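You operate a simulated robot arm through the tools that you are given. There is no shell and no other tool.

Carry out the task below with a simulated two-armed robot. There is one attempt and no reset: what you move stays moved.

TASK
Fill the kettle to the 2 CUPS mark from the water jug and boil it.
Fine: lid shut for the boil, jug back in its place, nothing spilt, the switch ends off. Set down upright: water jug.

It is judged by the outcome, as a careful person would: the job done as asked, and still so three seconds after it is handed in. It fails if anything else is knocked over, pushed out of place, dropped, spilled or broken. Lids that push on must go on centred and level and be pressed home; caps that screw on are set level and turned clockwise until they are tight.

THE ROBOT
Two 7-joint arms with fingered hands on one trunk that stands fixed in place. Base frame: the origin is at the foot of the trunk, x ahead of it, y to its left, z up. Units: m, degrees, N and s.
The left shoulder is at [0.02, 0.269, 1.197], the right one opposite. Each reaches about 1.298 m from its shoulder. Payload 5 kg a hand.
Tool frame (each hand has its own): the origin (TCP) lies between the finger pads and is the grasp point; the fingertips stand 0.042 m ahead of it; z points along the fingers, y is the line along which they close. The gripper opens to 0.208 m; its body begins 0.119 m behind the TCP. The gripper is a hand of 4 fingers: y runs from the thumb to the fingers, the wrist lies at [0, 0, -0.317] in the tool frame, and closing takes about 1.5 s.
Orientation is told as [roll, pitch, yaw] about the base's x, y, z axes, in that order, counted from this pose: with the fingers straight down and closing along the base's y, the tool's x points along the base's -x, its y along +y and its z along -z.

THE INTERFACE
- The arms move only by the tool play_rows. It takes "left_series", "right_series" or both (then of equal length, played together; a hand with none holds still); each is a list that holds one entry, the list of rows, each a list of 7 numbers: the opening, from 0 (shut) to 1 (fully open), then the shift along the tool's x, y, z in m, then the turn, a rotation vector about the tool's x, y, z in degrees. In form: [[[gripper, dx, dy, dz, rx, ry, rz], ...]]. A call has 1 to 20 rows; each row is the pose to reach, as a shift and turn from the pose commanded when the call began, along the tool's axes at that moment. Rows are played at 5 a second. More than 0.05 m and 8.6 degrees between two rows, or a gripper value outside its range, and nothing of the call is played. A pose out of reach is approached as far as the arm can. The call stops where the force on the tool passes 40 N (or 10 N more than at its start, if that is more) or the arm is blocked; 0.2 s more then pass. The fingers move at their own pace (about 0.153 m/s each) and stop on an object; they squeeze with about 24 N. The grip force told is the motor's: it shows also when the fingers shut on nothing. Time passes only in rows, and 0.2 s behind the last, so rows that repeat a pose let the fingers close. It gives the time, the measured TCP pose, the force on the tool (base axes), the opening and the grip force at its end, in the units of the frame above (readings bear some noise), with the torque about the TCP (base axes, N m) and any sound that the robot's microphone picked up, and new pictures: "views" is both (left out), scene, wrist or none (wrist: the cameras of the hands that moved).
- Cameras (640 x 400 px; columns grow to the right, rows downward): "scene" is now at [0.164, -0.0144, 1.4883]; the picture's right is [-0.14, -0.99, 0.00], its down [-0.32, 0.04, -0.95] and it looks along [0.94, -0.13, -0.32] (base axes); focal length 301 px, centre (320, 200). "left" rides on the left gripper at [-0.094, 0.002, -0.146] in its tool frame; the picture's right is [-0.01, -1.00, 0.00], its down [0.84, -0.01, -0.54] and it looks along [0.54, -0.01, 0.84] (tool axes); focal length 280 px, centre (320, 200). "right" rides on the right gripper at [0.094, 0.001, -0.146] in its tool frame; the picture's right is [-0.01, 1.00, 0.00], its down [-0.84, -0.01, -0.54] and it looks along [-0.54, -0.01, 0.84] (tool axes); focal length 280 px, centre (320, 200). There is no depth. A picture from a camera that has moved, and an enlarged one, comes with that camera's place and axes in the base frame and with its lens.
- move_column(by): moves the trunk up (or, below 0, down) by that many m; the arms and the scene camera ride with it, the base frame stays. It gives what a move gives, with no picture.
- preshape(shape, hand): the hand has 4 fingers and takes this shape, open, in about a second: jaw (thumb against the fingers, like two jaws); tri (thumb and two fingers); tip (a fingertip pinch); poke (one finger out to press); point (the index stretched); flat (the hand flat); cup (the hand cupped); fist (a fist). The gripper value then closes the fingers along that shape, each until it touches; the sizes above hold for jaw. It gives what a move gives, with no picture.
- pan_tilt(pan, tilt): turns the head with the scene camera to pan (to the left, within 80 degrees either way) and tilt (down, from -29 to 69), counted from straight ahead of the robot (the tilt from the chest, where the trunk bows). It gives what a move gives, and a new picture of the scene camera.
- close_up(camera, box): a new picture of the part [left, top, right, bottom] of that camera's present view, enlarged. No time passes.
- finish_job(): hands the job in; it is judged then, once.

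Places have to be worked out from the pictures, the camera data and where the tool is seen. Open the grippers and draw the arms clear of the work before you hand the job in, unless the task says otherwise.

The tools are called as a command line: name --argument value ..., lists and objects as JSON in quotes. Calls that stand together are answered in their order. play_rows: Moves the arms, as the interface text tells. Its arguments: {"type":"object","properties":{"left_series":{"type":"array","items":{"type":"array","items":{"type":"array","items":{"type":"number"}}}},"right_series":{"type":"array","items":{"type":"array","items":{"type":"array","items":{"type":"number"}}}},"views":{"type":"string","enum":["both","scene","wrist","none"]}},"required":[]} The other tools are called the same way: move_column (by) moves the trunk up or down; preshape (shape, hand) gives the hand a shape; pan_tilt (pan, tilt) turns the head that bears the scene camera; close_up (camera, box) takes an enlarged picture of a part of a camera's view; finish_job () hands the job in.

At the start:

```text
time_s: 0.0
left_ee_pos: [0.6295, 0.2448, 1.4257]
left_orientation: [0.0, 0.0, -5.7]
left_ft_force: [0.1, -0.8, -1.0]
left_ft_torque: [0.0, -0.02, 0.05]
left_gripper_width: 0.2077
left_grasp_force: 0.1
left_shape: jaw
right_ee_pos: [0.5759, -0.3534, 1.4029]
right_orientation: [0.0, 0.0, -5.9]
right_ft_force: [-0.3, 0.3, -0.5]
right_ft_torque: [-0.01, -0.05, -0.02]
right_gripper_width: 0.2078
right_grasp_force: 0.1
right_shape: jaw
trunk travel left (down, up): [-0.575, 0.046]
head pan, tilt (commanded): [-8.0, 18.8]
```

scene: 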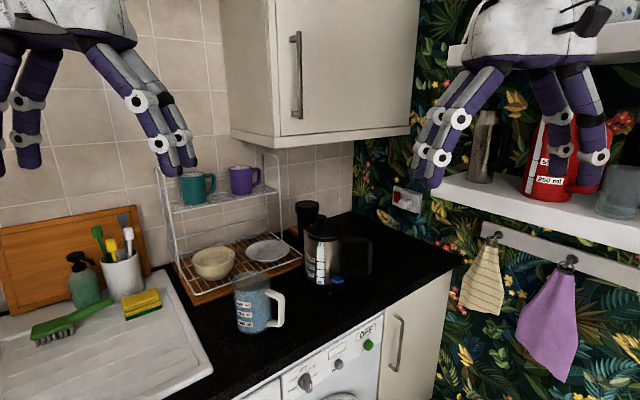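
right: 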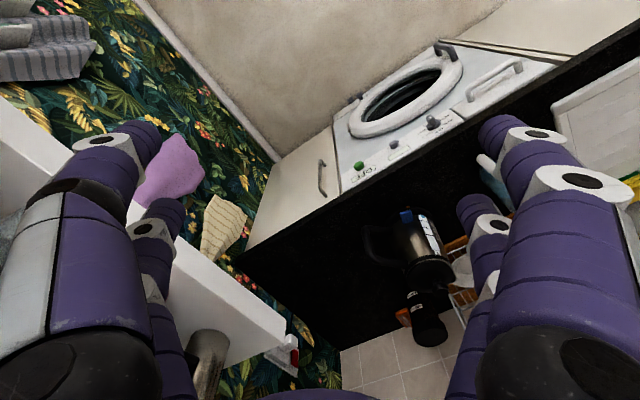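
left: 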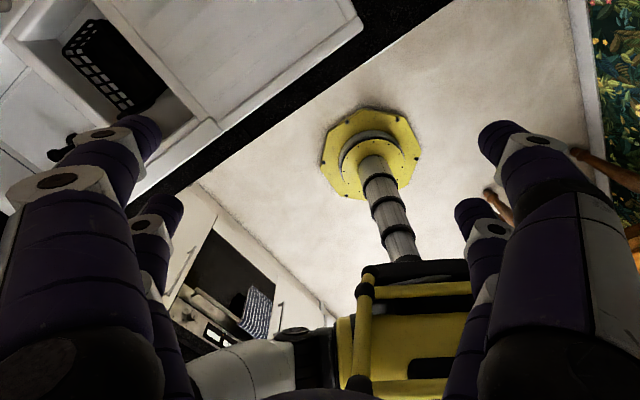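

I start by enlarging the parts of the scene picture with the kettle, the jug and the shelf to see what they are.

close_up --camera "scene" --box '[220, 190, 400, 340]'

close_up --camera "scene" --box '[440, 90, 640, 230]'

close_up --camera "scene" --box '[290, 200, 380, 300]'

close_up --camera "scene" --box '[225, 265, 295, 340]'

close_up --camera "scene" --box '[370, 170, 440, 230]'

```text
2.67 times, centred on (310, 265) of scene
camera zoom: at [0.164, -0.0144, 1.4883], right [-0.14, -0.99, 0.0], down [-0.32, 0.04, -0.95], along [0.94, -0.13, -0.32], focal length 803 px, centre (347, 27)
```

zoom: 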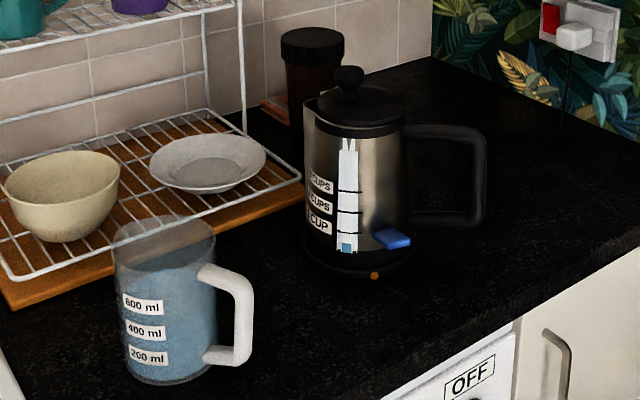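

```text
2.86 times, centred on (540, 160) of scene
camera zoom: at [0.164, -0.0144, 1.4883], right [-0.14, -0.99, 0.0], down [-0.32, 0.04, -0.95], along [0.94, -0.13, -0.32], focal length 860 px, centre (-309, 314)
```

zoom: 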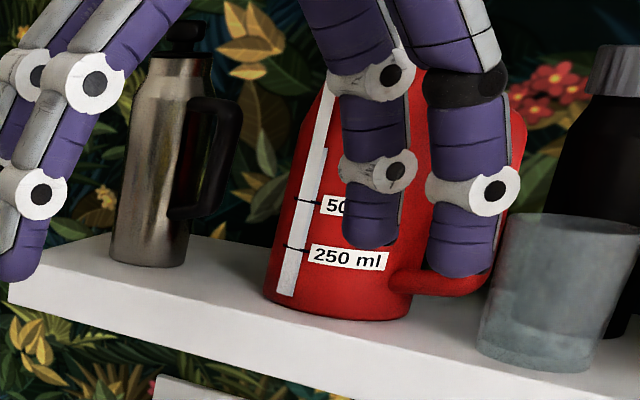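

```text
4.00 times, centred on (335, 250) of scene
camera zoom: at [0.164, -0.0144, 1.4883], right [-0.14, -0.99, 0.0], down [-0.32, 0.04, -0.95], along [0.94, -0.13, -0.32], focal length 1204 px, centre (260, 0)
```

zoom: 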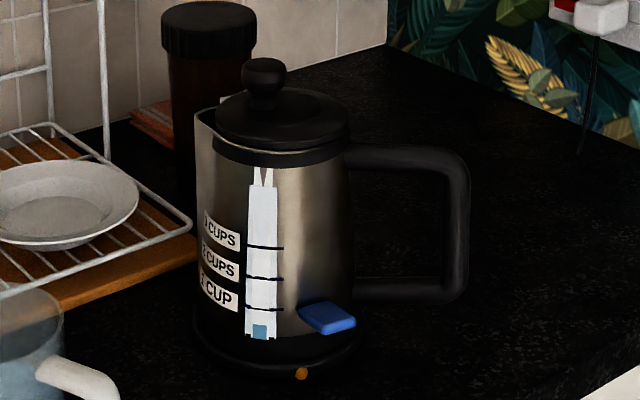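

```text
5.33 times, centred on (260, 302) of scene
camera zoom: at [0.164, -0.0144, 1.4883], right [-0.14, -0.99, 0.0], down [-0.32, 0.04, -0.95], along [0.94, -0.13, -0.32], focal length 1605 px, centre (640, -347)
```

zoom: 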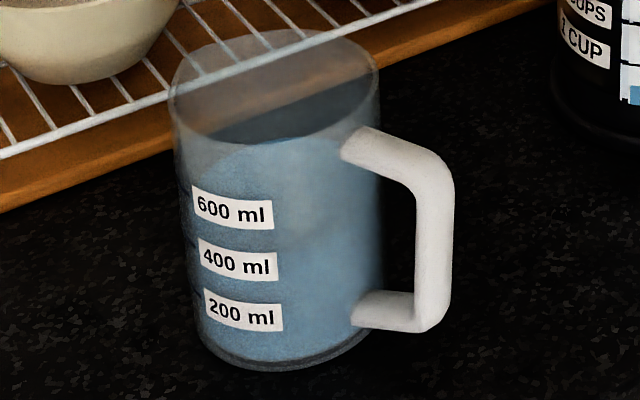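

```text
6.67 times, centred on (405, 200) of scene
camera zoom: at [0.164, -0.0144, 1.4883], right [-0.14, -0.99, 0.0], down [-0.32, 0.04, -0.95], along [0.94, -0.13, -0.32], focal length 2006 px, centre (-247, 200)
```

zoom: 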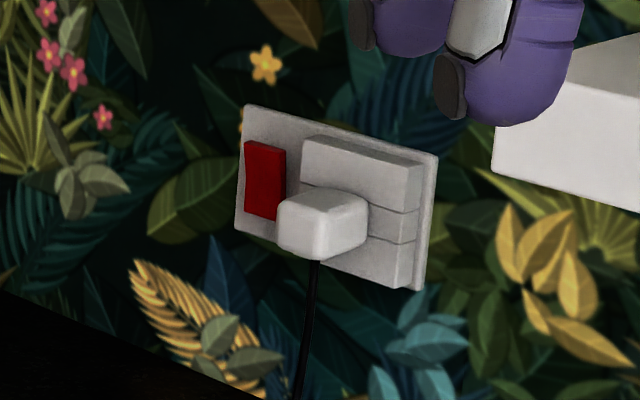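

The kettle has a knobbed lid, cup marks with a gauge and a blue lever; the blue jug stands to its left with its handle to the right. I tilt the head down towards the worktop to get a better centred view for measuring.

pan_tilt --pan -2 --tilt 34

```text
time_s: 0.8
left_ee_pos: [0.6287, 0.2458, 1.4263]
left_orientation: [0.0, 0.0, -5.7]
left_ft_force: [-0.6, -0.3, 0.0]
left_ft_torque: [-0.03, 0.02, 0.01]
left_gripper_width: 0.2078
left_grasp_force: 0.1
left_shape: jaw
right_ee_pos: [0.5753, -0.3524, 1.4028]
right_orientation: [0.0, 0.1, -5.9]
right_ft_force: [-0.6, 0.3, 0.3]
right_ft_torque: [0.0, -0.04, -0.02]
right_gripper_width: 0.2079
right_grasp_force: 0.1
right_shape: jaw
trunk travel left (down, up): [-0.575, 0.046]
head pan, tilt (commanded): [-2.0, 34.0]
camera scene: at [0.1602, -0.0045, 1.4641], right [-0.04, -1.0, 0.0], down [-0.56, 0.02, -0.83], along [0.83, -0.03, -0.56], focal length 301 px, centre (320, 200)
```

scene: 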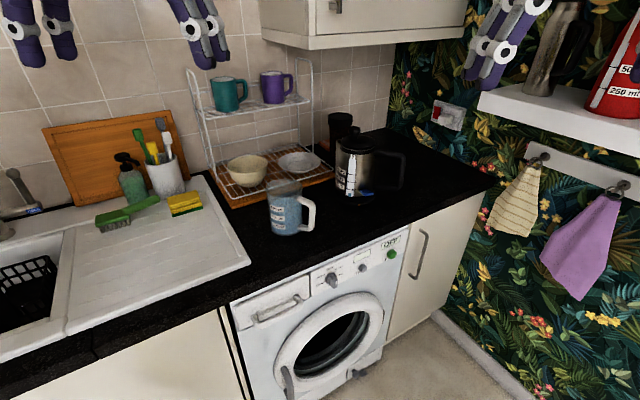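

Now precise close-ups of jug and kettle from this view for measuring directions.

close_up --camera "scene" --box '[250, 165, 330, 245]'

close_up --camera "scene" --box '[310, 120, 410, 210]'

close_up --camera "right" --box '[340, 180, 480, 360]'

```text
5.00 times, centred on (290, 205) of scene
camera zoom: at [0.1602, -0.0045, 1.4641], right [-0.04, -1.0, 0.0], down [-0.56, 0.02, -0.83], along [0.83, -0.03, -0.56], focal length 1505 px, centre (470, 175)
```

zoom: 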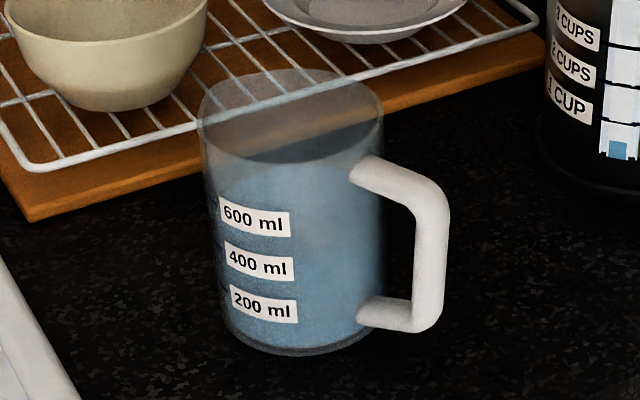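

```text
4.44 times, centred on (360, 165) of scene
camera zoom: at [0.1602, -0.0045, 1.4641], right [-0.04, -1.0, 0.0], down [-0.56, 0.02, -0.83], along [0.83, -0.03, -0.56], focal length 1338 px, centre (142, 356)
```

zoom: 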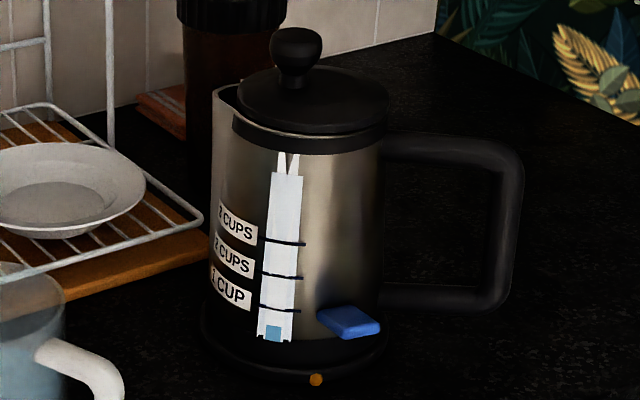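

```text
2.22 times, centred on (410, 270) of right
camera zoom: at [0.4827, -0.3418, 1.5491], right [0.12, 0.99, 0.0], down [0.84, -0.1, 0.54], along [0.54, -0.06, -0.84], focal length 623 px, centre (120, 44)
```

zoom: 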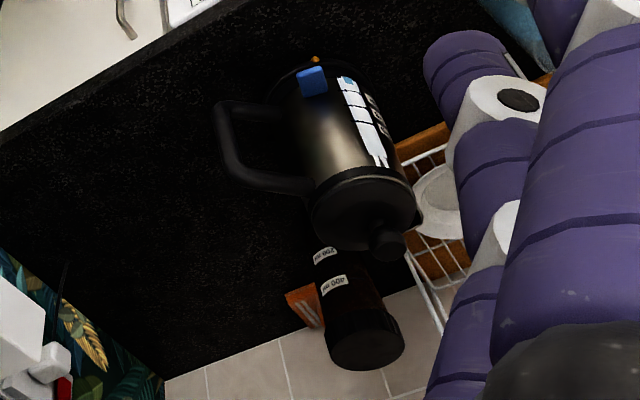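

Triangulating between the two views, I place the kettle axis near (1.01, -0.14), the lid knob at z≈1.14, the worktop at z≈0.90 and the jug near (0.84, 0.07). I move the right hand over, tilted forward, to a point in front of and above the kettle for a closer look.

play_rows --right_series '[[[1, -0.028, 0.029, 0.015, 0, -3.75, 0], [1, -0.056, 0.058, 0.031, 0, -7.5, 0], [1, -0.083, 0.087, 0.046, 0, -11.25, 0], [1, -0.111, 0.116, 0.061, 0, -15, 0], [0.8, -0.139, 0.144, 0.077, 0, -18.75, 0], [0.6, -0.167, 0.173, 0.092, 0, -22.5, 0], [0.5, -0.195, 0.202, 0.108, 0, -26.25, 0], [0.5, -0.222, 0.231, 0.123, 0, -30, 0], [0.5, -0.222, 0.231, 0.123, 0, -30, 0]]]'

```text
time_s: 2.8
left_ee_pos: [0.6271, 0.243, 1.4271]
left_orientation: [0.0, -0.1, -5.7]
left_ft_force: [-1.6, -1.2, 0.8]
left_ft_torque: [0.12, -0.1, 0.01]
left_gripper_width: 0.2076
left_grasp_force: 0.1
left_shape: jaw
right_ee_pos: [0.8182, -0.1483, 1.2822]
right_orientation: [0.0, -30.2, -5.9]
right_ft_force: [-1.1, -0.5, 0.1]
right_ft_torque: [0.12, -0.07, 0.08]
right_gripper_width: 0.1043
right_grasp_force: 0.0
right_shape: jaw
trunk travel left (down, up): [-0.575, 0.046]
head pan, tilt (commanded): [-2.0, 34.0]
camera scene: at [0.159, -0.0056, 1.4644], right [-0.04, -1.0, 0.0], down [-0.56, 0.02, -0.83], along [0.83, -0.03, -0.56], focal length 301 px, centre (320, 200)
camera right: at [0.6663, -0.1302, 1.3622], right [0.11, 0.99, 0.01], down [0.45, -0.06, 0.89], along [0.88, -0.1, -0.46], focal length 280 px, centre (320, 200)
```

scene: 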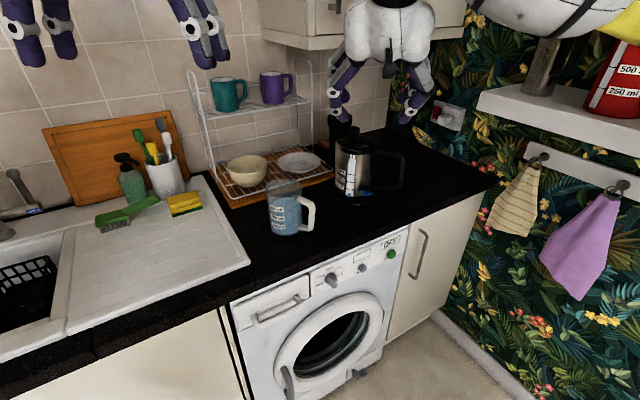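
right: 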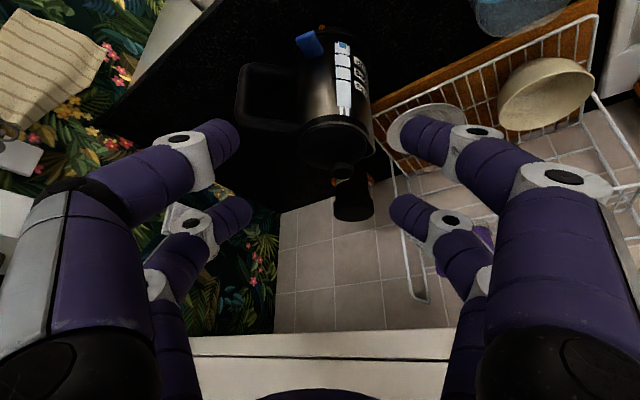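

The view from the right wrist is upside down but shows the lid knob just beyond the fingers. I enlarge it for precise bearings.

close_up --camera "right" --box '[220, 20, 420, 230]'

close_up --camera "scene" --box '[300, 0, 460, 210]'

```text
1.90 times, centred on (320, 125) of right
camera zoom: at [0.6663, -0.1302, 1.3622], right [0.11, 0.99, 0.01], down [0.45, -0.06, 0.89], along [0.88, -0.1, -0.46], focal length 534 px, centre (320, 343)
```

zoom: 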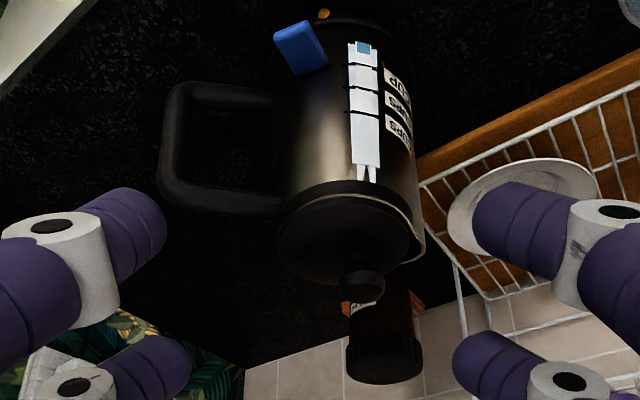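

```text
1.90 times, centred on (380, 105) of scene
camera zoom: at [0.159, -0.0056, 1.4644], right [-0.04, -1.0, 0.0], down [-0.56, 0.02, -0.83], along [0.83, -0.03, -0.56], focal length 573 px, centre (206, 381)
```

zoom: 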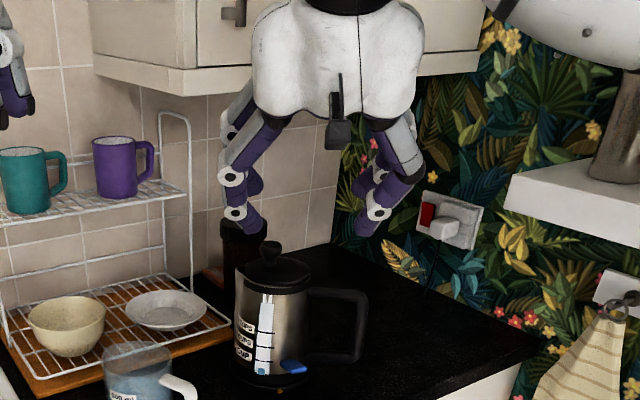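

I enlarge the lid further to see how it sits and where the knob is relative to the lid centre.

close_up --camera "right" --box '[290, 105, 390, 190]'

close_up --camera "scene" --box '[325, 115, 385, 155]'

```text
4.71 times, centred on (340, 148) of right
camera zoom: at [0.6663, -0.1302, 1.3622], right [0.11, 0.99, 0.01], down [0.45, -0.06, 0.89], along [0.88, -0.1, -0.46], focal length 1320 px, centre (226, 447)
```

zoom: 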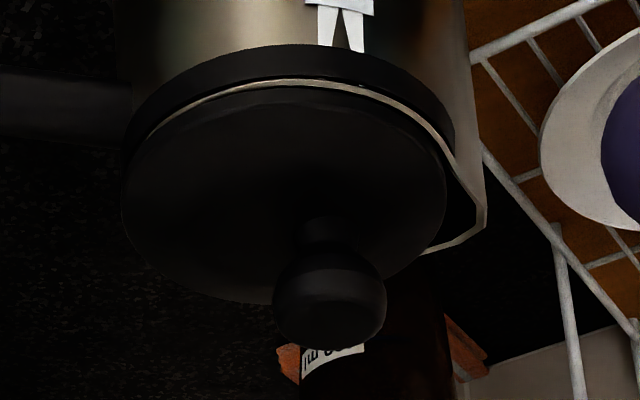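

```text
10.00 times, centred on (355, 135) of scene
camera zoom: at [0.159, -0.0056, 1.4644], right [-0.04, -1.0, 0.0], down [-0.56, 0.02, -0.83], along [0.83, -0.03, -0.56], focal length 3010 px, centre (-30, 850)
```

zoom: 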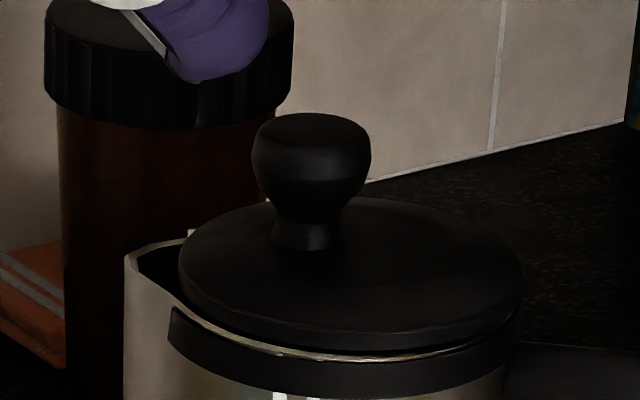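

The lid knob is small (about 36 mm) while the jaw shape has its fingers spread, so I try the three-finger shape on the right hand and look at how the digits stand.

preshape --hand "right" --shape "tri"

close_up --camera "right" --box '[0, 0, 640, 400]'

close_up --camera "scene" --box '[320, 0, 450, 130]'

```text
time_s: 3.7
left_ee_pos: [0.6279, 0.2438, 1.4268]
left_orientation: [-0.1, -0.1, -5.8]
left_ft_force: [-0.4, 0.4, 0.5]
left_ft_torque: [0.02, -0.06, 0.0]
left_gripper_width: 0.2079
left_grasp_force: 0.1
left_shape: jaw
right_ee_pos: [0.8208, -0.1458, 1.281]
right_orientation: [0.0, -30.0, -5.8]
right_ft_force: [0.6, 0.0, 0.5]
right_ft_torque: [0.03, 0.01, -0.01]
right_gripper_width: 0.2081
right_grasp_force: 0.1
right_shape: tri
trunk travel left (down, up): [-0.575, 0.046]
head pan, tilt (commanded): [-2.0, 34.0]
```

```text
1.00 times, centred on (320, 200) of right (not enlarged: the box is as wide or as high as the picture)
camera zoom: at [0.667, -0.1291, 1.3616], right [0.11, 0.99, 0.01], down [0.46, -0.06, 0.89], along [0.88, -0.1, -0.46], focal length 280 px, centre (320, 200)
```

zoom: 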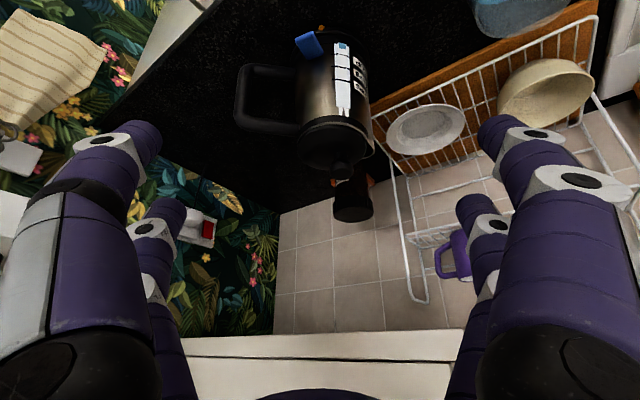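

```text
3.08 times, centred on (385, 65) of scene
camera zoom: at [0.16, -0.0047, 1.4642], right [-0.04, -1.0, 0.0], down [-0.56, 0.02, -0.83], along [0.83, -0.03, -0.56], focal length 926 px, centre (120, 615)
```

zoom: 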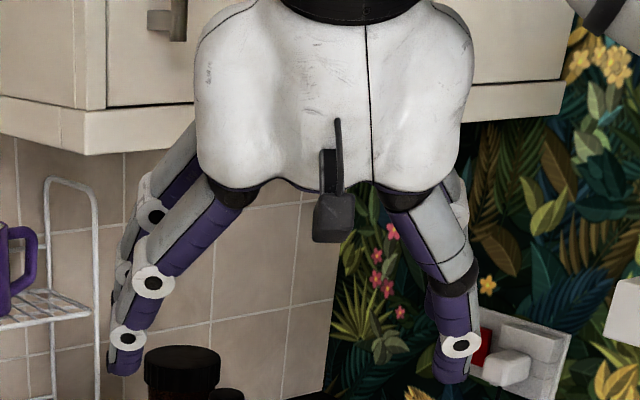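

I close the tri shape partway in free air to see which digits meet at the grasp point.

play_rows --right_series '[[[0.3, 0, 0, 0, 0, 0, 0], [0.3, 0, 0, 0, 0, 0, 0], [0.3, 0, 0, 0, 0, 0, 0], [0.3, 0, 0, 0, 0, 0, 0], [0.3, 0, 0, 0, 0, 0, 0]]]'

```text
time_s: 4.9
left_ee_pos: [0.6294, 0.2445, 1.4263]
left_orientation: [0.0, 0.0, -5.7]
left_ft_force: [-0.2, 0.0, -0.6]
left_ft_torque: [0.0, -0.02, 0.0]
left_gripper_width: 0.208
left_grasp_force: 0.1
left_shape: jaw
right_ee_pos: [0.82, -0.1462, 1.2817]
right_orientation: [0.0, -30.0, -5.8]
right_ft_force: [-0.2, -0.3, 0.8]
right_ft_torque: [0.01, 0.01, 0.0]
right_gripper_width: 0.063
right_grasp_force: 0.0
right_shape: tri
trunk travel left (down, up): [-0.575, 0.046]
head pan, tilt (commanded): [-2.0, 34.0]
camera scene: at [0.1601, -0.0045, 1.4641], right [-0.03, -1.0, 0.0], down [-0.56, 0.02, -0.83], along [0.83, -0.03, -0.56], focal length 301 px, centre (320, 200)
camera right: at [0.6672, -0.129, 1.3615], right [0.11, 0.99, 0.01], down [0.46, -0.06, 0.89], along [0.88, -0.1, -0.46], focal length 280 px, centre (320, 200)
```

scene: 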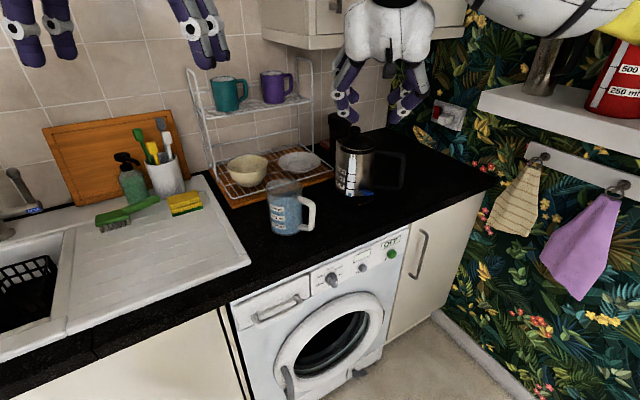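
right: 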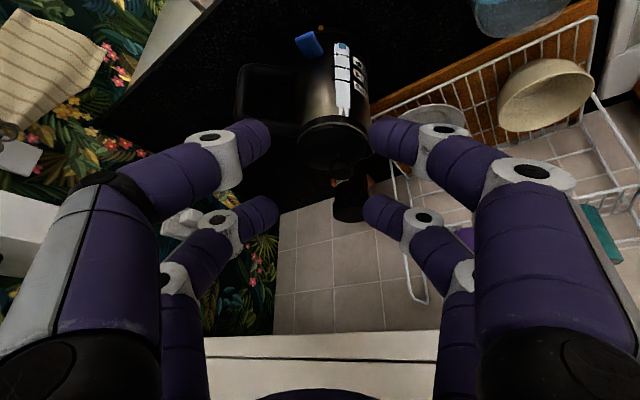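

In this shape the digits still stand as two opposed pairs. I try the "tip" fingertip-pinch shape and close it partway to compare.

preshape --hand "right" --shape "tip"

play_rows --right_series '[[[0.25, 0, 0, 0, 0, 0, 0], [0.25, 0, 0, 0, 0, 0, 0], [0.25, 0, 0, 0, 0, 0, 0], [0.25, 0, 0, 0, 0, 0, 0], [0.25, 0, 0, 0, 0, 0, 0]]]'

```text
time_s: 5.8
left_ee_pos: [0.6292, 0.2443, 1.4241]
left_orientation: [0.0, 0.0, -5.7]
left_ft_force: [-0.2, -0.7, -0.2]
left_ft_torque: [0.0, 0.0, -0.01]
left_gripper_width: 0.2079
left_grasp_force: 0.0
left_shape: jaw
right_ee_pos: [0.8202, -0.146, 1.2814]
right_orientation: [0.0, -30.1, -5.8]
right_ft_force: [0.0, -0.4, 0.6]
right_ft_torque: [0.01, 0.01, 0.01]
right_gripper_width: 0.2078
right_grasp_force: 0.1
right_shape: tip
trunk travel left (down, up): [-0.575, 0.046]
head pan, tilt (commanded): [-2.0, 34.0]
```

```text
time_s: 7.0
left_ee_pos: [0.6295, 0.2447, 1.4255]
left_orientation: [0.0, 0.0, -5.7]
left_ft_force: [0.1, -0.9, -0.1]
left_ft_torque: [0.01, 0.02, -0.02]
left_gripper_width: 0.2079
left_grasp_force: 0.0
left_shape: jaw
right_ee_pos: [0.8204, -0.146, 1.2826]
right_orientation: [0.0, -30.0, -5.9]
right_ft_force: [1.3, 0.1, 0.1]
right_ft_torque: [0.01, -0.03, -0.02]
right_gripper_width: 0.0524
right_grasp_force: 0.0
right_shape: tip
trunk travel left (down, up): [-0.575, 0.046]
head pan, tilt (commanded): [-2.0, 34.0]
camera scene: at [0.1602, -0.0045, 1.4641], right [-0.03, -1.0, 0.0], down [-0.56, 0.02, -0.83], along [0.83, -0.03, -0.56], focal length 301 px, centre (320, 200)
camera right: at [0.6673, -0.129, 1.3614], right [0.11, 0.99, 0.01], down [0.46, -0.06, 0.89], along [0.88, -0.1, -0.46], focal length 280 px, centre (320, 200)
```

scene: 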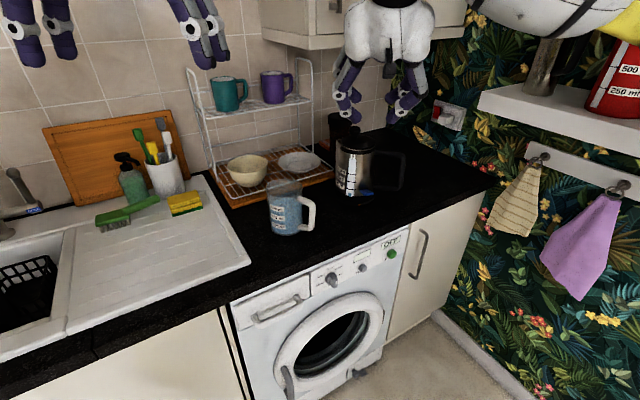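
right: 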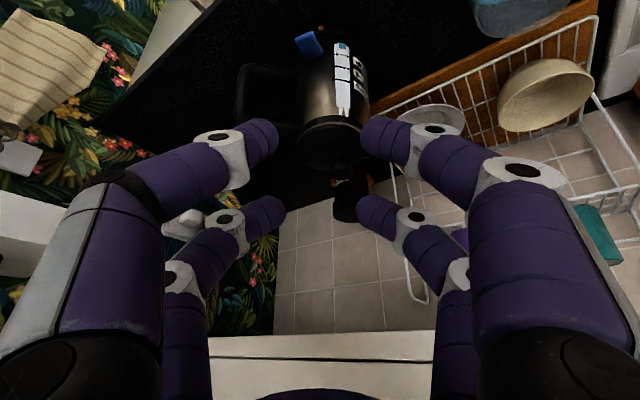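

All shapes keep two opposed finger pairs about 33 mm either side of the tool axis, so I'll pinch the knob with the lower pair. I move to a pre-grasp pose just behind and above the knob.

play_rows --right_series '[[[0.4, -0.024, 0.0055, 0.0267, 0, 0, 0], [0.4, -0.048, 0.011, 0.0534, 0, 0, 0], [0.4, -0.0716, 0.0166, 0.08, 0, 0, 0], [0.4, -0.0954, 0.022, 0.1069, 0, 0, 0], [0.4, -0.1193, 0.0276, 0.1336, 0, 0, 0], [0.4, -0.1193, 0.0276, 0.1336, 0, 0, 0]]]'

close_up --camera "right" --box '[220, 50, 420, 240]'

close_up --camera "scene" --box '[320, 60, 400, 150]'

```text
time_s: 8.4
left_ee_pos: [0.628, 0.2439, 1.4265]
left_orientation: [0.0, 0.0, -5.9]
left_ft_force: [-0.6, -1.6, 0.6]
left_ft_torque: [0.05, -0.1, -0.01]
left_gripper_width: 0.208
left_grasp_force: 0.0
left_shape: jaw
right_ee_pos: [0.9908, -0.1349, 1.2264]
right_orientation: [0.1, -30.2, -5.9]
right_ft_force: [-0.8, -0.6, 0.1]
right_ft_torque: [0.05, -0.03, 0.0]
right_gripper_width: 0.0828
right_grasp_force: 0.0
right_shape: tip
trunk travel left (down, up): [-0.575, 0.046]
head pan, tilt (commanded): [-2.0, 34.0]
camera scene: at [0.1592, -0.0051, 1.4643], right [-0.04, -1.0, 0.0], down [-0.56, 0.02, -0.83], along [0.83, -0.03, -0.56], focal length 301 px, centre (320, 200)
camera right: at [0.8375, -0.1172, 1.3065], right [0.11, 0.99, 0.01], down [0.46, -0.06, 0.89], along [0.88, -0.1, -0.46], focal length 280 px, centre (320, 200)
```

scene: 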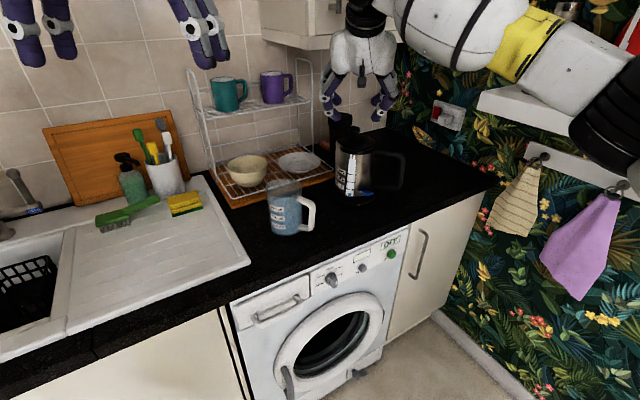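
right: 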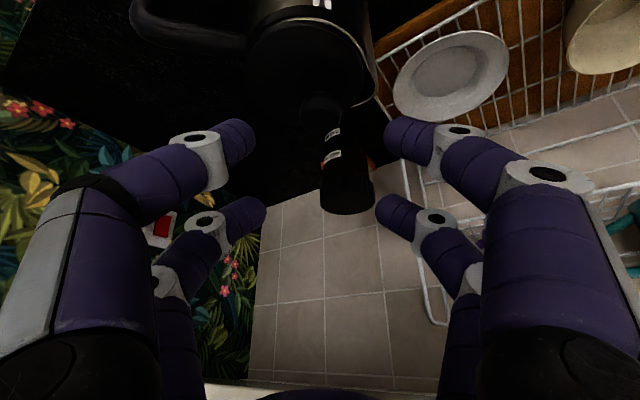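

```text
2.11 times, centred on (320, 145) of right
camera zoom: at [0.8375, -0.1172, 1.3065], right [0.11, 0.99, 0.01], down [0.46, -0.06, 0.89], along [0.88, -0.1, -0.46], focal length 590 px, centre (320, 316)
```

zoom: 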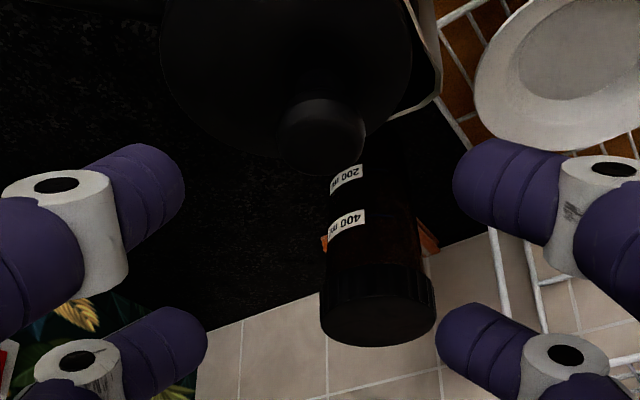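

```text
4.44 times, centred on (360, 105) of scene
camera zoom: at [0.1592, -0.0051, 1.4643], right [-0.04, -1.0, 0.0], down [-0.56, 0.02, -0.83], along [0.83, -0.03, -0.56], focal length 1338 px, centre (142, 622)
```

zoom: 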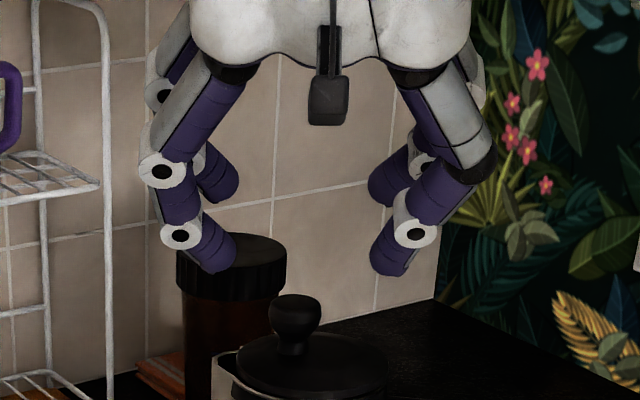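

The knob lies straight ahead of the lower finger pair. I advance 60 mm along the fingers and close on the knob.

play_rows --right_series '[[[0.4, 0, 0, 0.02, 0, 0, 0], [0.4, -0.0005, 0.001, 0.04, 0, 0, 0], [0.4, -0.0009, 0.0012, 0.0605, 0, 0, 0], [0.4, -0.0009, 0.0012, 0.0605, 0, 0, 0]]]'

close_up --camera "scene" --box '[320, 80, 400, 150]'

close_up --camera "right" --box '[220, 50, 420, 240]'

```text
time_s: 9.4
left_ee_pos: [0.6295, 0.2458, 1.4259]
left_orientation: [0.0, 0.0, -5.8]
left_ft_force: [-0.2, 0.0, 0.7]
left_ft_torque: [-0.05, -0.1, 0.02]
left_gripper_width: 0.208
left_grasp_force: 0.0
left_shape: jaw
right_ee_pos: [1.0246, -0.1354, 1.1715]
right_orientation: [0.0, -30.0, -5.8]
right_ft_force: [-0.9, 0.0, -0.1]
right_ft_torque: [-0.04, -0.02, -0.01]
right_gripper_width: 0.083
right_grasp_force: 0.1
right_shape: tip
trunk travel left (down, up): [-0.575, 0.046]
head pan, tilt (commanded): [-2.0, 34.0]
camera scene: at [0.1594, -0.0043, 1.4643], right [-0.03, -1.0, 0.0], down [-0.56, 0.02, -0.83], along [0.83, -0.03, -0.56], focal length 301 px, centre (320, 200)
camera right: at [0.8707, -0.1189, 1.2514], right [0.11, 0.99, 0.01], down [0.46, -0.06, 0.89], along [0.88, -0.1, -0.46], focal length 280 px, centre (320, 200)
```

scene: 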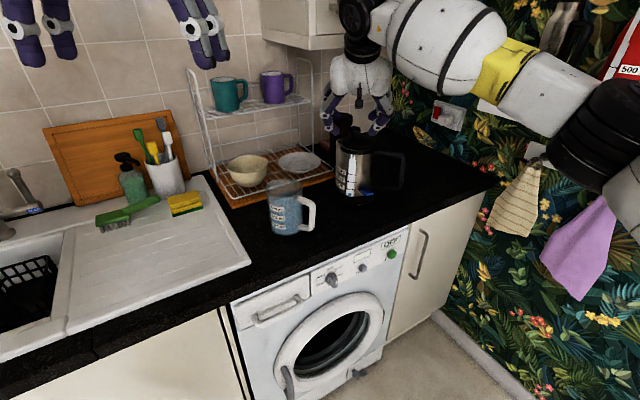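
right: 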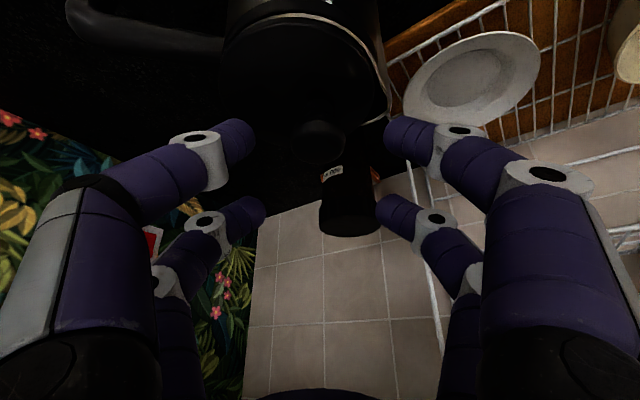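

```text
5.71 times, centred on (360, 115) of scene
camera zoom: at [0.1594, -0.0043, 1.4643], right [-0.03, -1.0, 0.0], down [-0.56, 0.02, -0.83], along [0.83, -0.03, -0.56], focal length 1720 px, centre (91, 686)
```

zoom: 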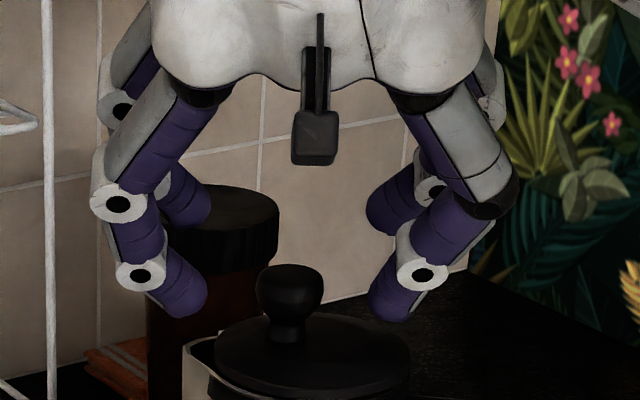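

```text
2.11 times, centred on (320, 145) of right
camera zoom: at [0.8707, -0.1189, 1.2514], right [0.11, 0.99, 0.01], down [0.46, -0.06, 0.89], along [0.88, -0.1, -0.46], focal length 590 px, centre (320, 316)
```

zoom: 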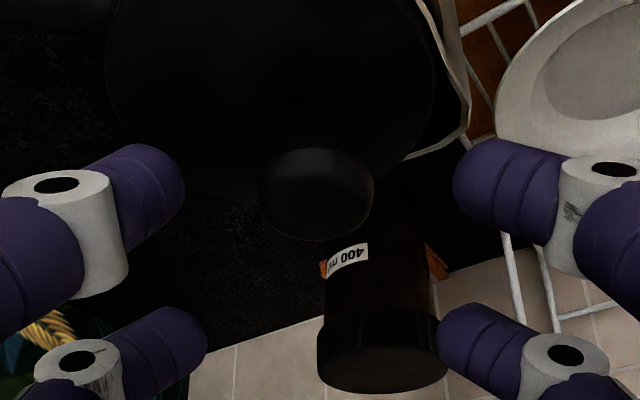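

The knob sits between the lower fingertips, so I close on it.

play_rows --right_series '[[[0.2, 0, 0, 0, 0, 0, 0], [0.1, 0, 0, 0, 0, 0, 0], [0, 0, 0, 0, 0, 0, 0], [0, 0, 0, 0, 0, 0, 0], [0, 0, 0, 0, 0, 0, 0], [0, 0, 0, 0, 0, 0, 0], [0, 0, 0, 0, 0, 0, 0]]]'

close_up --camera "scene" --box '[320, 80, 400, 150]'

close_up --camera "right" --box '[220, 50, 420, 240]'

```text
time_s: 11.0
left_ee_pos: [0.6298, 0.2453, 1.4258]
left_orientation: [0.0, 0.0, -5.7]
left_ft_force: [-0.4, 0.0, 1.0]
left_ft_torque: [-0.04, -0.03, -0.02]
left_gripper_width: 0.208
left_grasp_force: 0.0
left_shape: jaw
right_ee_pos: [1.0266, -0.1368, 1.1705]
right_orientation: [0.0, -30.0, -5.7]
right_ft_force: [0.3, -1.1, -0.4]
right_ft_torque: [-0.06, -0.06, 0.02]
right_gripper_width: 0.0119
right_grasp_force: 24.1
right_shape: tip
trunk travel left (down, up): [-0.575, 0.046]
head pan, tilt (commanded): [-2.0, 34.0]
camera scene: at [0.1604, -0.0046, 1.4641], right [-0.03, -1.0, 0.0], down [-0.56, 0.02, -0.83], along [0.83, -0.03, -0.56], focal length 301 px, centre (320, 200)
camera right: at [0.8714, -0.1194, 1.2504], right [0.11, 0.99, 0.01], down [0.46, -0.06, 0.89], along [0.88, -0.1, -0.46], focal length 280 px, centre (320, 200)
```

scene: 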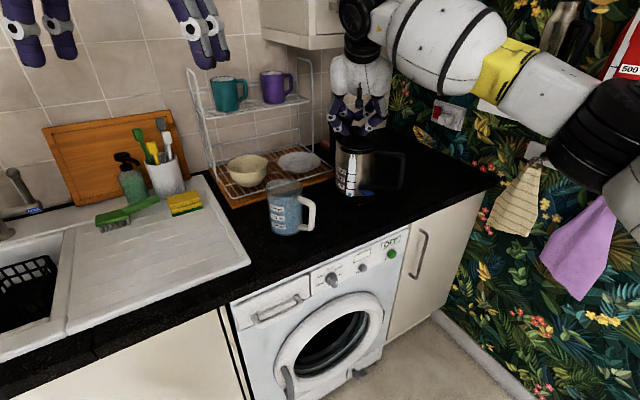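
right: 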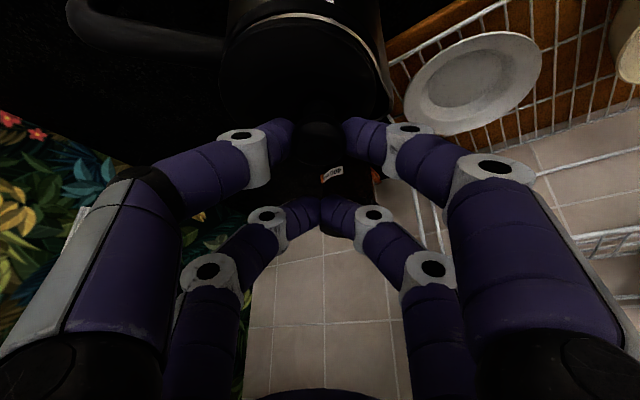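

```text
5.71 times, centred on (360, 115) of scene
camera zoom: at [0.1604, -0.0046, 1.4641], right [-0.03, -1.0, 0.0], down [-0.56, 0.02, -0.83], along [0.83, -0.03, -0.56], focal length 1720 px, centre (91, 686)
```

zoom: 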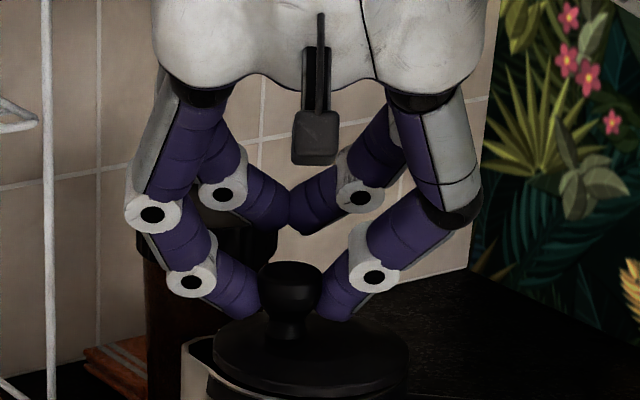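

```text
2.11 times, centred on (320, 145) of right
camera zoom: at [0.8714, -0.1194, 1.2504], right [0.11, 0.99, 0.01], down [0.46, -0.06, 0.89], along [0.88, -0.1, -0.46], focal length 590 px, centre (320, 316)
```

zoom: 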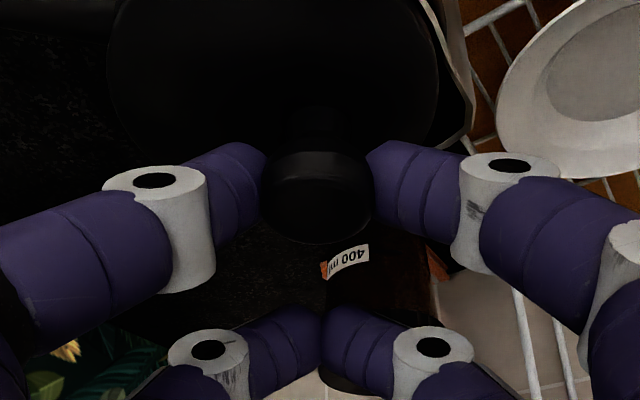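

The lower fingertips hold the knob. I lift straight up slowly by 20 mm and watch the force and whether the kettle or a hinge moves.

play_rows --right_series '[[[0, -0.0025, 0, -0.0043, 0, 0, 0], [0, -0.005, 0, -0.0087, 0, 0, 0], [0, -0.0075, 0, -0.013, 0, 0, 0], [0, -0.01, 0, -0.0173, 0, 0, 0]]]'

close_up --camera "scene" --box '[310, 80, 410, 210]'

close_up --camera "right" --box '[200, 0, 440, 200]'

```text
time_s: 12.0
left_ee_pos: [0.6296, 0.2448, 1.425]
left_orientation: [-0.1, -0.1, -5.6]
left_ft_force: [0.1, 0.8, -0.1]
left_ft_torque: [0.0, -0.03, -0.01]
left_gripper_width: 0.2078
left_grasp_force: 0.0
left_shape: jaw
right_ee_pos: [1.0236, -0.1353, 1.1913]
right_orientation: [0.0, -29.9, -5.8]
right_ft_force: [0.8, 1.4, -6.3]
right_ft_torque: [0.46, -0.2, -0.03]
right_gripper_width: 0.0116
right_grasp_force: 23.9
right_shape: tip
trunk travel left (down, up): [-0.575, 0.046]
head pan, tilt (commanded): [-2.0, 34.0]
camera scene: at [0.1606, -0.0044, 1.464], right [-0.03, -1.0, 0.0], down [-0.56, 0.02, -0.83], along [0.83, -0.03, -0.56], focal length 301 px, centre (320, 200)
camera right: at [0.8711, -0.1184, 1.2711], right [0.11, 0.99, 0.01], down [0.46, -0.06, 0.89], along [0.88, -0.1, -0.46], focal length 280 px, centre (320, 200)
```

scene: 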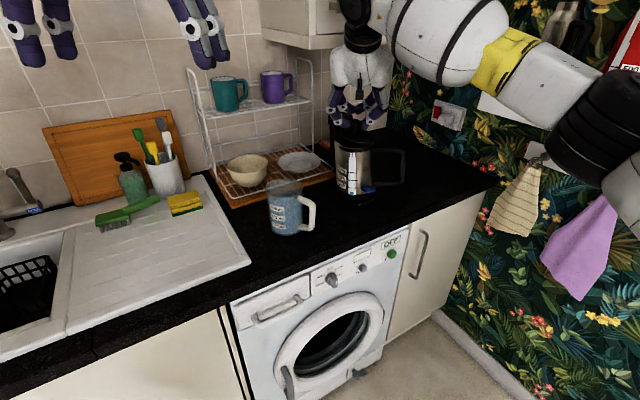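
right: 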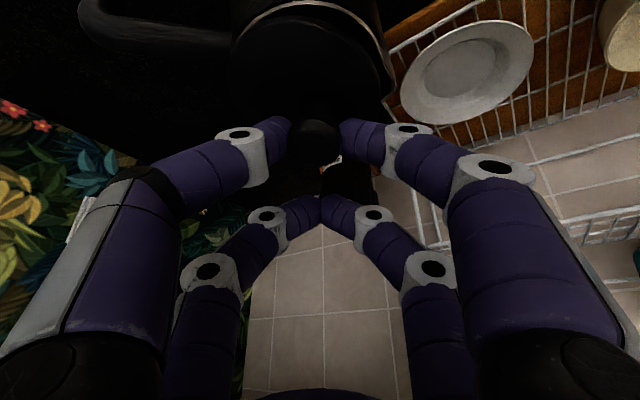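

```text
3.08 times, centred on (360, 145) of scene
camera zoom: at [0.1606, -0.0044, 1.464], right [-0.03, -1.0, 0.0], down [-0.56, 0.02, -0.83], along [0.83, -0.03, -0.56], focal length 926 px, centre (197, 369)
```

zoom: 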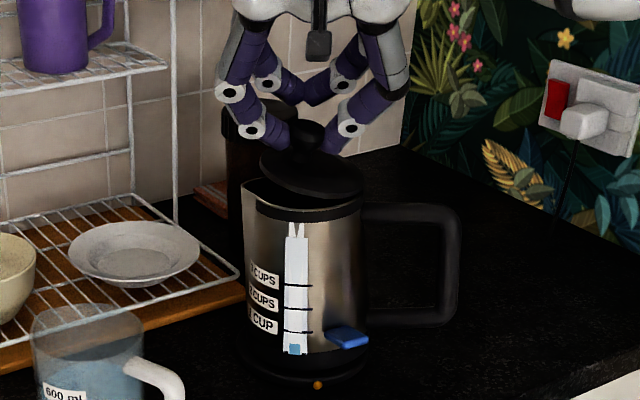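

```text
2.00 times, centred on (320, 100) of right
camera zoom: at [0.8711, -0.1184, 1.2711], right [0.11, 0.99, 0.01], down [0.46, -0.06, 0.89], along [0.88, -0.1, -0.46], focal length 561 px, centre (320, 400)
```

zoom: 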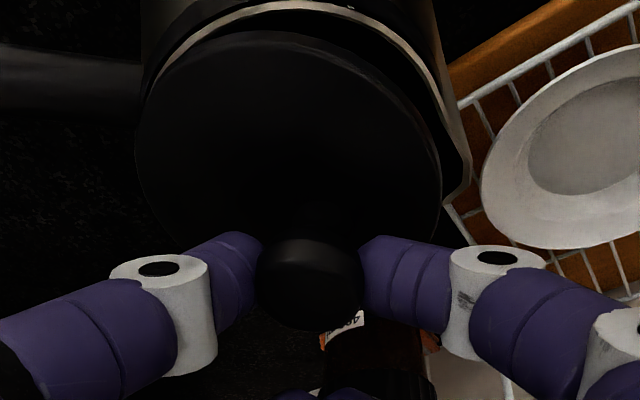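

The lid is hinged on the handle side: its spout side rose while the handle side stayed, so it must swing open about that hinge. Before rolling the right hand along, I look right to see how much room the arm has near the shelf.

pan_tilt --pan -35 --tilt 20

```text
time_s: 13.0
left_ee_pos: [0.6308, 0.2444, 1.4251]
left_orientation: [0.0, 0.0, -5.6]
left_ft_force: [-0.6, 0.2, -0.2]
left_ft_torque: [0.03, 0.02, -0.03]
left_gripper_width: 0.2078
left_grasp_force: 0.1
left_shape: jaw
right_ee_pos: [1.0243, -0.1356, 1.1918]
right_orientation: [0.0, -30.0, -5.8]
right_ft_force: [-0.8, 0.4, -7.4]
right_ft_torque: [0.44, -0.21, -0.01]
right_gripper_width: 0.0118
right_grasp_force: 24.2
right_shape: tip
trunk travel left (down, up): [-0.575, 0.046]
head pan, tilt (commanded): [-35.0, 20.0]
camera scene: at [0.1485, -0.0548, 1.4863], right [-0.57, -0.82, 0.0], down [-0.28, 0.2, -0.94], along [0.77, -0.54, -0.34], focal length 301 px, centre (320, 200)
```

scene: 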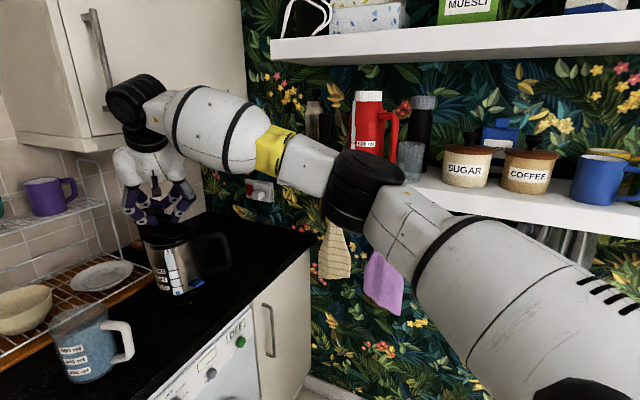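

The lower shelf edge is roughly 0.1 m from where the wrist would go, so I first tilt the hand 30° more about the pinched knob, which keeps the wrist on the robot's side. The knob stays as pivot.

play_rows --right_series '[[[0, 0.003, 0, -0.004, 0, -7.5, 0], [0, 0.0064, 0, -0.0076, 0, -15, 0], [0, 0.0103, 0, -0.0109, 0, -22.5, 0], [0, 0.0144, 0, -0.0138, 0, -30, 0], [0, 0.0144, 0, -0.0138, 0, -30, 0]]]'

pan_tilt --pan -8 --tilt 25

close_up --camera "scene" --box '[270, 100, 400, 240]'

```text
time_s: 14.2
left_ee_pos: [0.6291, 0.2456, 1.4254]
left_orientation: [0.0, 0.0, -5.8]
left_ft_force: [0.0, 1.0, 0.6]
left_ft_torque: [-0.04, -0.05, -0.03]
left_gripper_width: 0.2079
left_grasp_force: 0.1
left_shape: jaw
right_ee_pos: [1.0019, -0.1353, 1.1973]
right_orientation: [0.1, -60.0, -5.9]
right_ft_force: [-1.8, 0.9, -6.5]
right_ft_torque: [0.52, 0.28, -0.07]
right_gripper_width: 0.0116
right_grasp_force: 24.4
right_shape: tip
trunk travel left (down, up): [-0.575, 0.046]
head pan, tilt (commanded): [-35.0, 20.0]
camera scene: at [0.1479, -0.0546, 1.4865], right [-0.57, -0.82, 0.0], down [-0.28, 0.2, -0.94], along [0.77, -0.54, -0.34], focal length 301 px, centre (320, 200)
camera right: at [0.8309, -0.1159, 1.189], right [0.11, 0.99, 0.01], down [-0.05, -0.01, 1.0], along [0.99, -0.11, 0.05], focal length 280 px, centre (320, 200)
```

scene: 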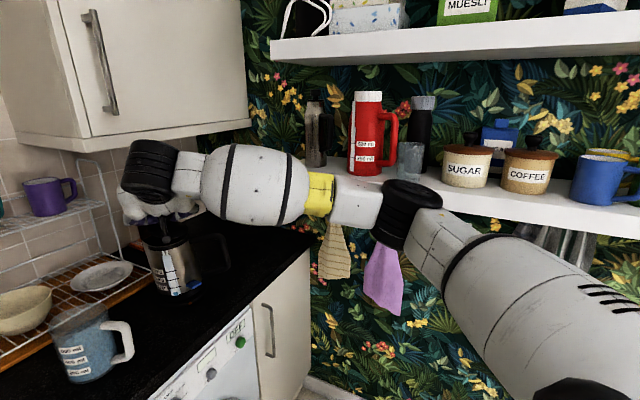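
right: 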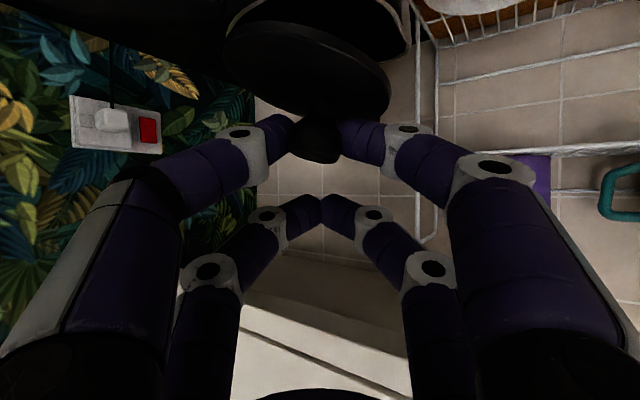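

```text
time_s: 15.1
left_ee_pos: [0.6287, 0.2449, 1.4253]
left_orientation: [-0.1, 0.0, -5.7]
left_ft_force: [0.9, 0.3, 0.4]
left_ft_torque: [-0.01, 0.0, -0.02]
left_gripper_width: 0.2076
left_grasp_force: 0.0
left_shape: jaw
right_ee_pos: [1.0038, -0.1357, 1.1963]
right_orientation: [0.1, -60.0, -5.9]
right_ft_force: [-0.9, 0.3, -6.8]
right_ft_torque: [0.54, 0.29, -0.05]
right_gripper_width: 0.012
right_grasp_force: 23.9
right_shape: tip
trunk travel left (down, up): [-0.575, 0.046]
head pan, tilt (commanded): [-8.0, 25.0]
camera scene: at [0.1633, -0.0143, 1.4783], right [-0.14, -0.99, 0.0], down [-0.42, 0.06, -0.91], along [0.9, -0.13, -0.42], focal length 301 px, centre (320, 200)
```

scene: 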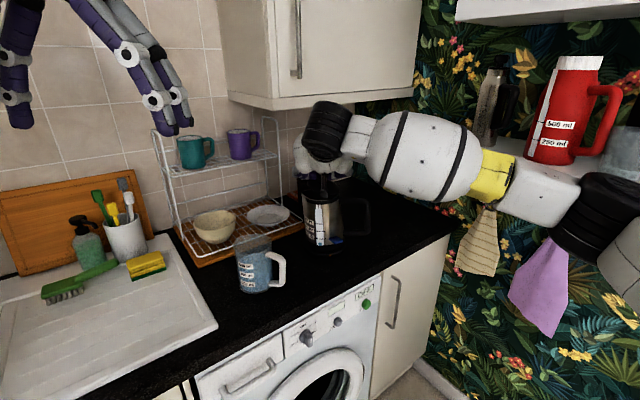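

```text
2.86 times, centred on (335, 170) of scene
camera zoom: at [0.1633, -0.0143, 1.4783], right [-0.14, -0.99, 0.0], down [-0.42, 0.06, -0.91], along [0.9, -0.13, -0.42], focal length 860 px, centre (277, 286)
```

zoom: 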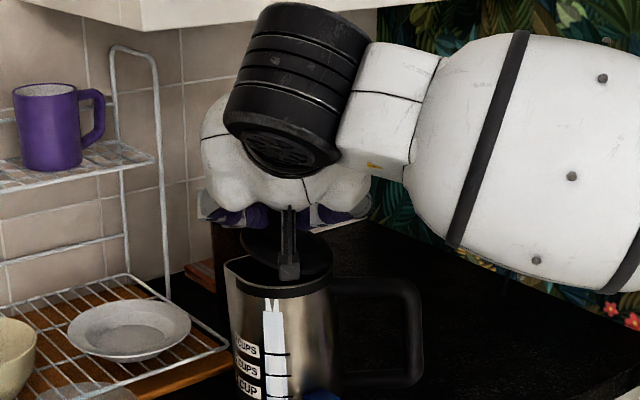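

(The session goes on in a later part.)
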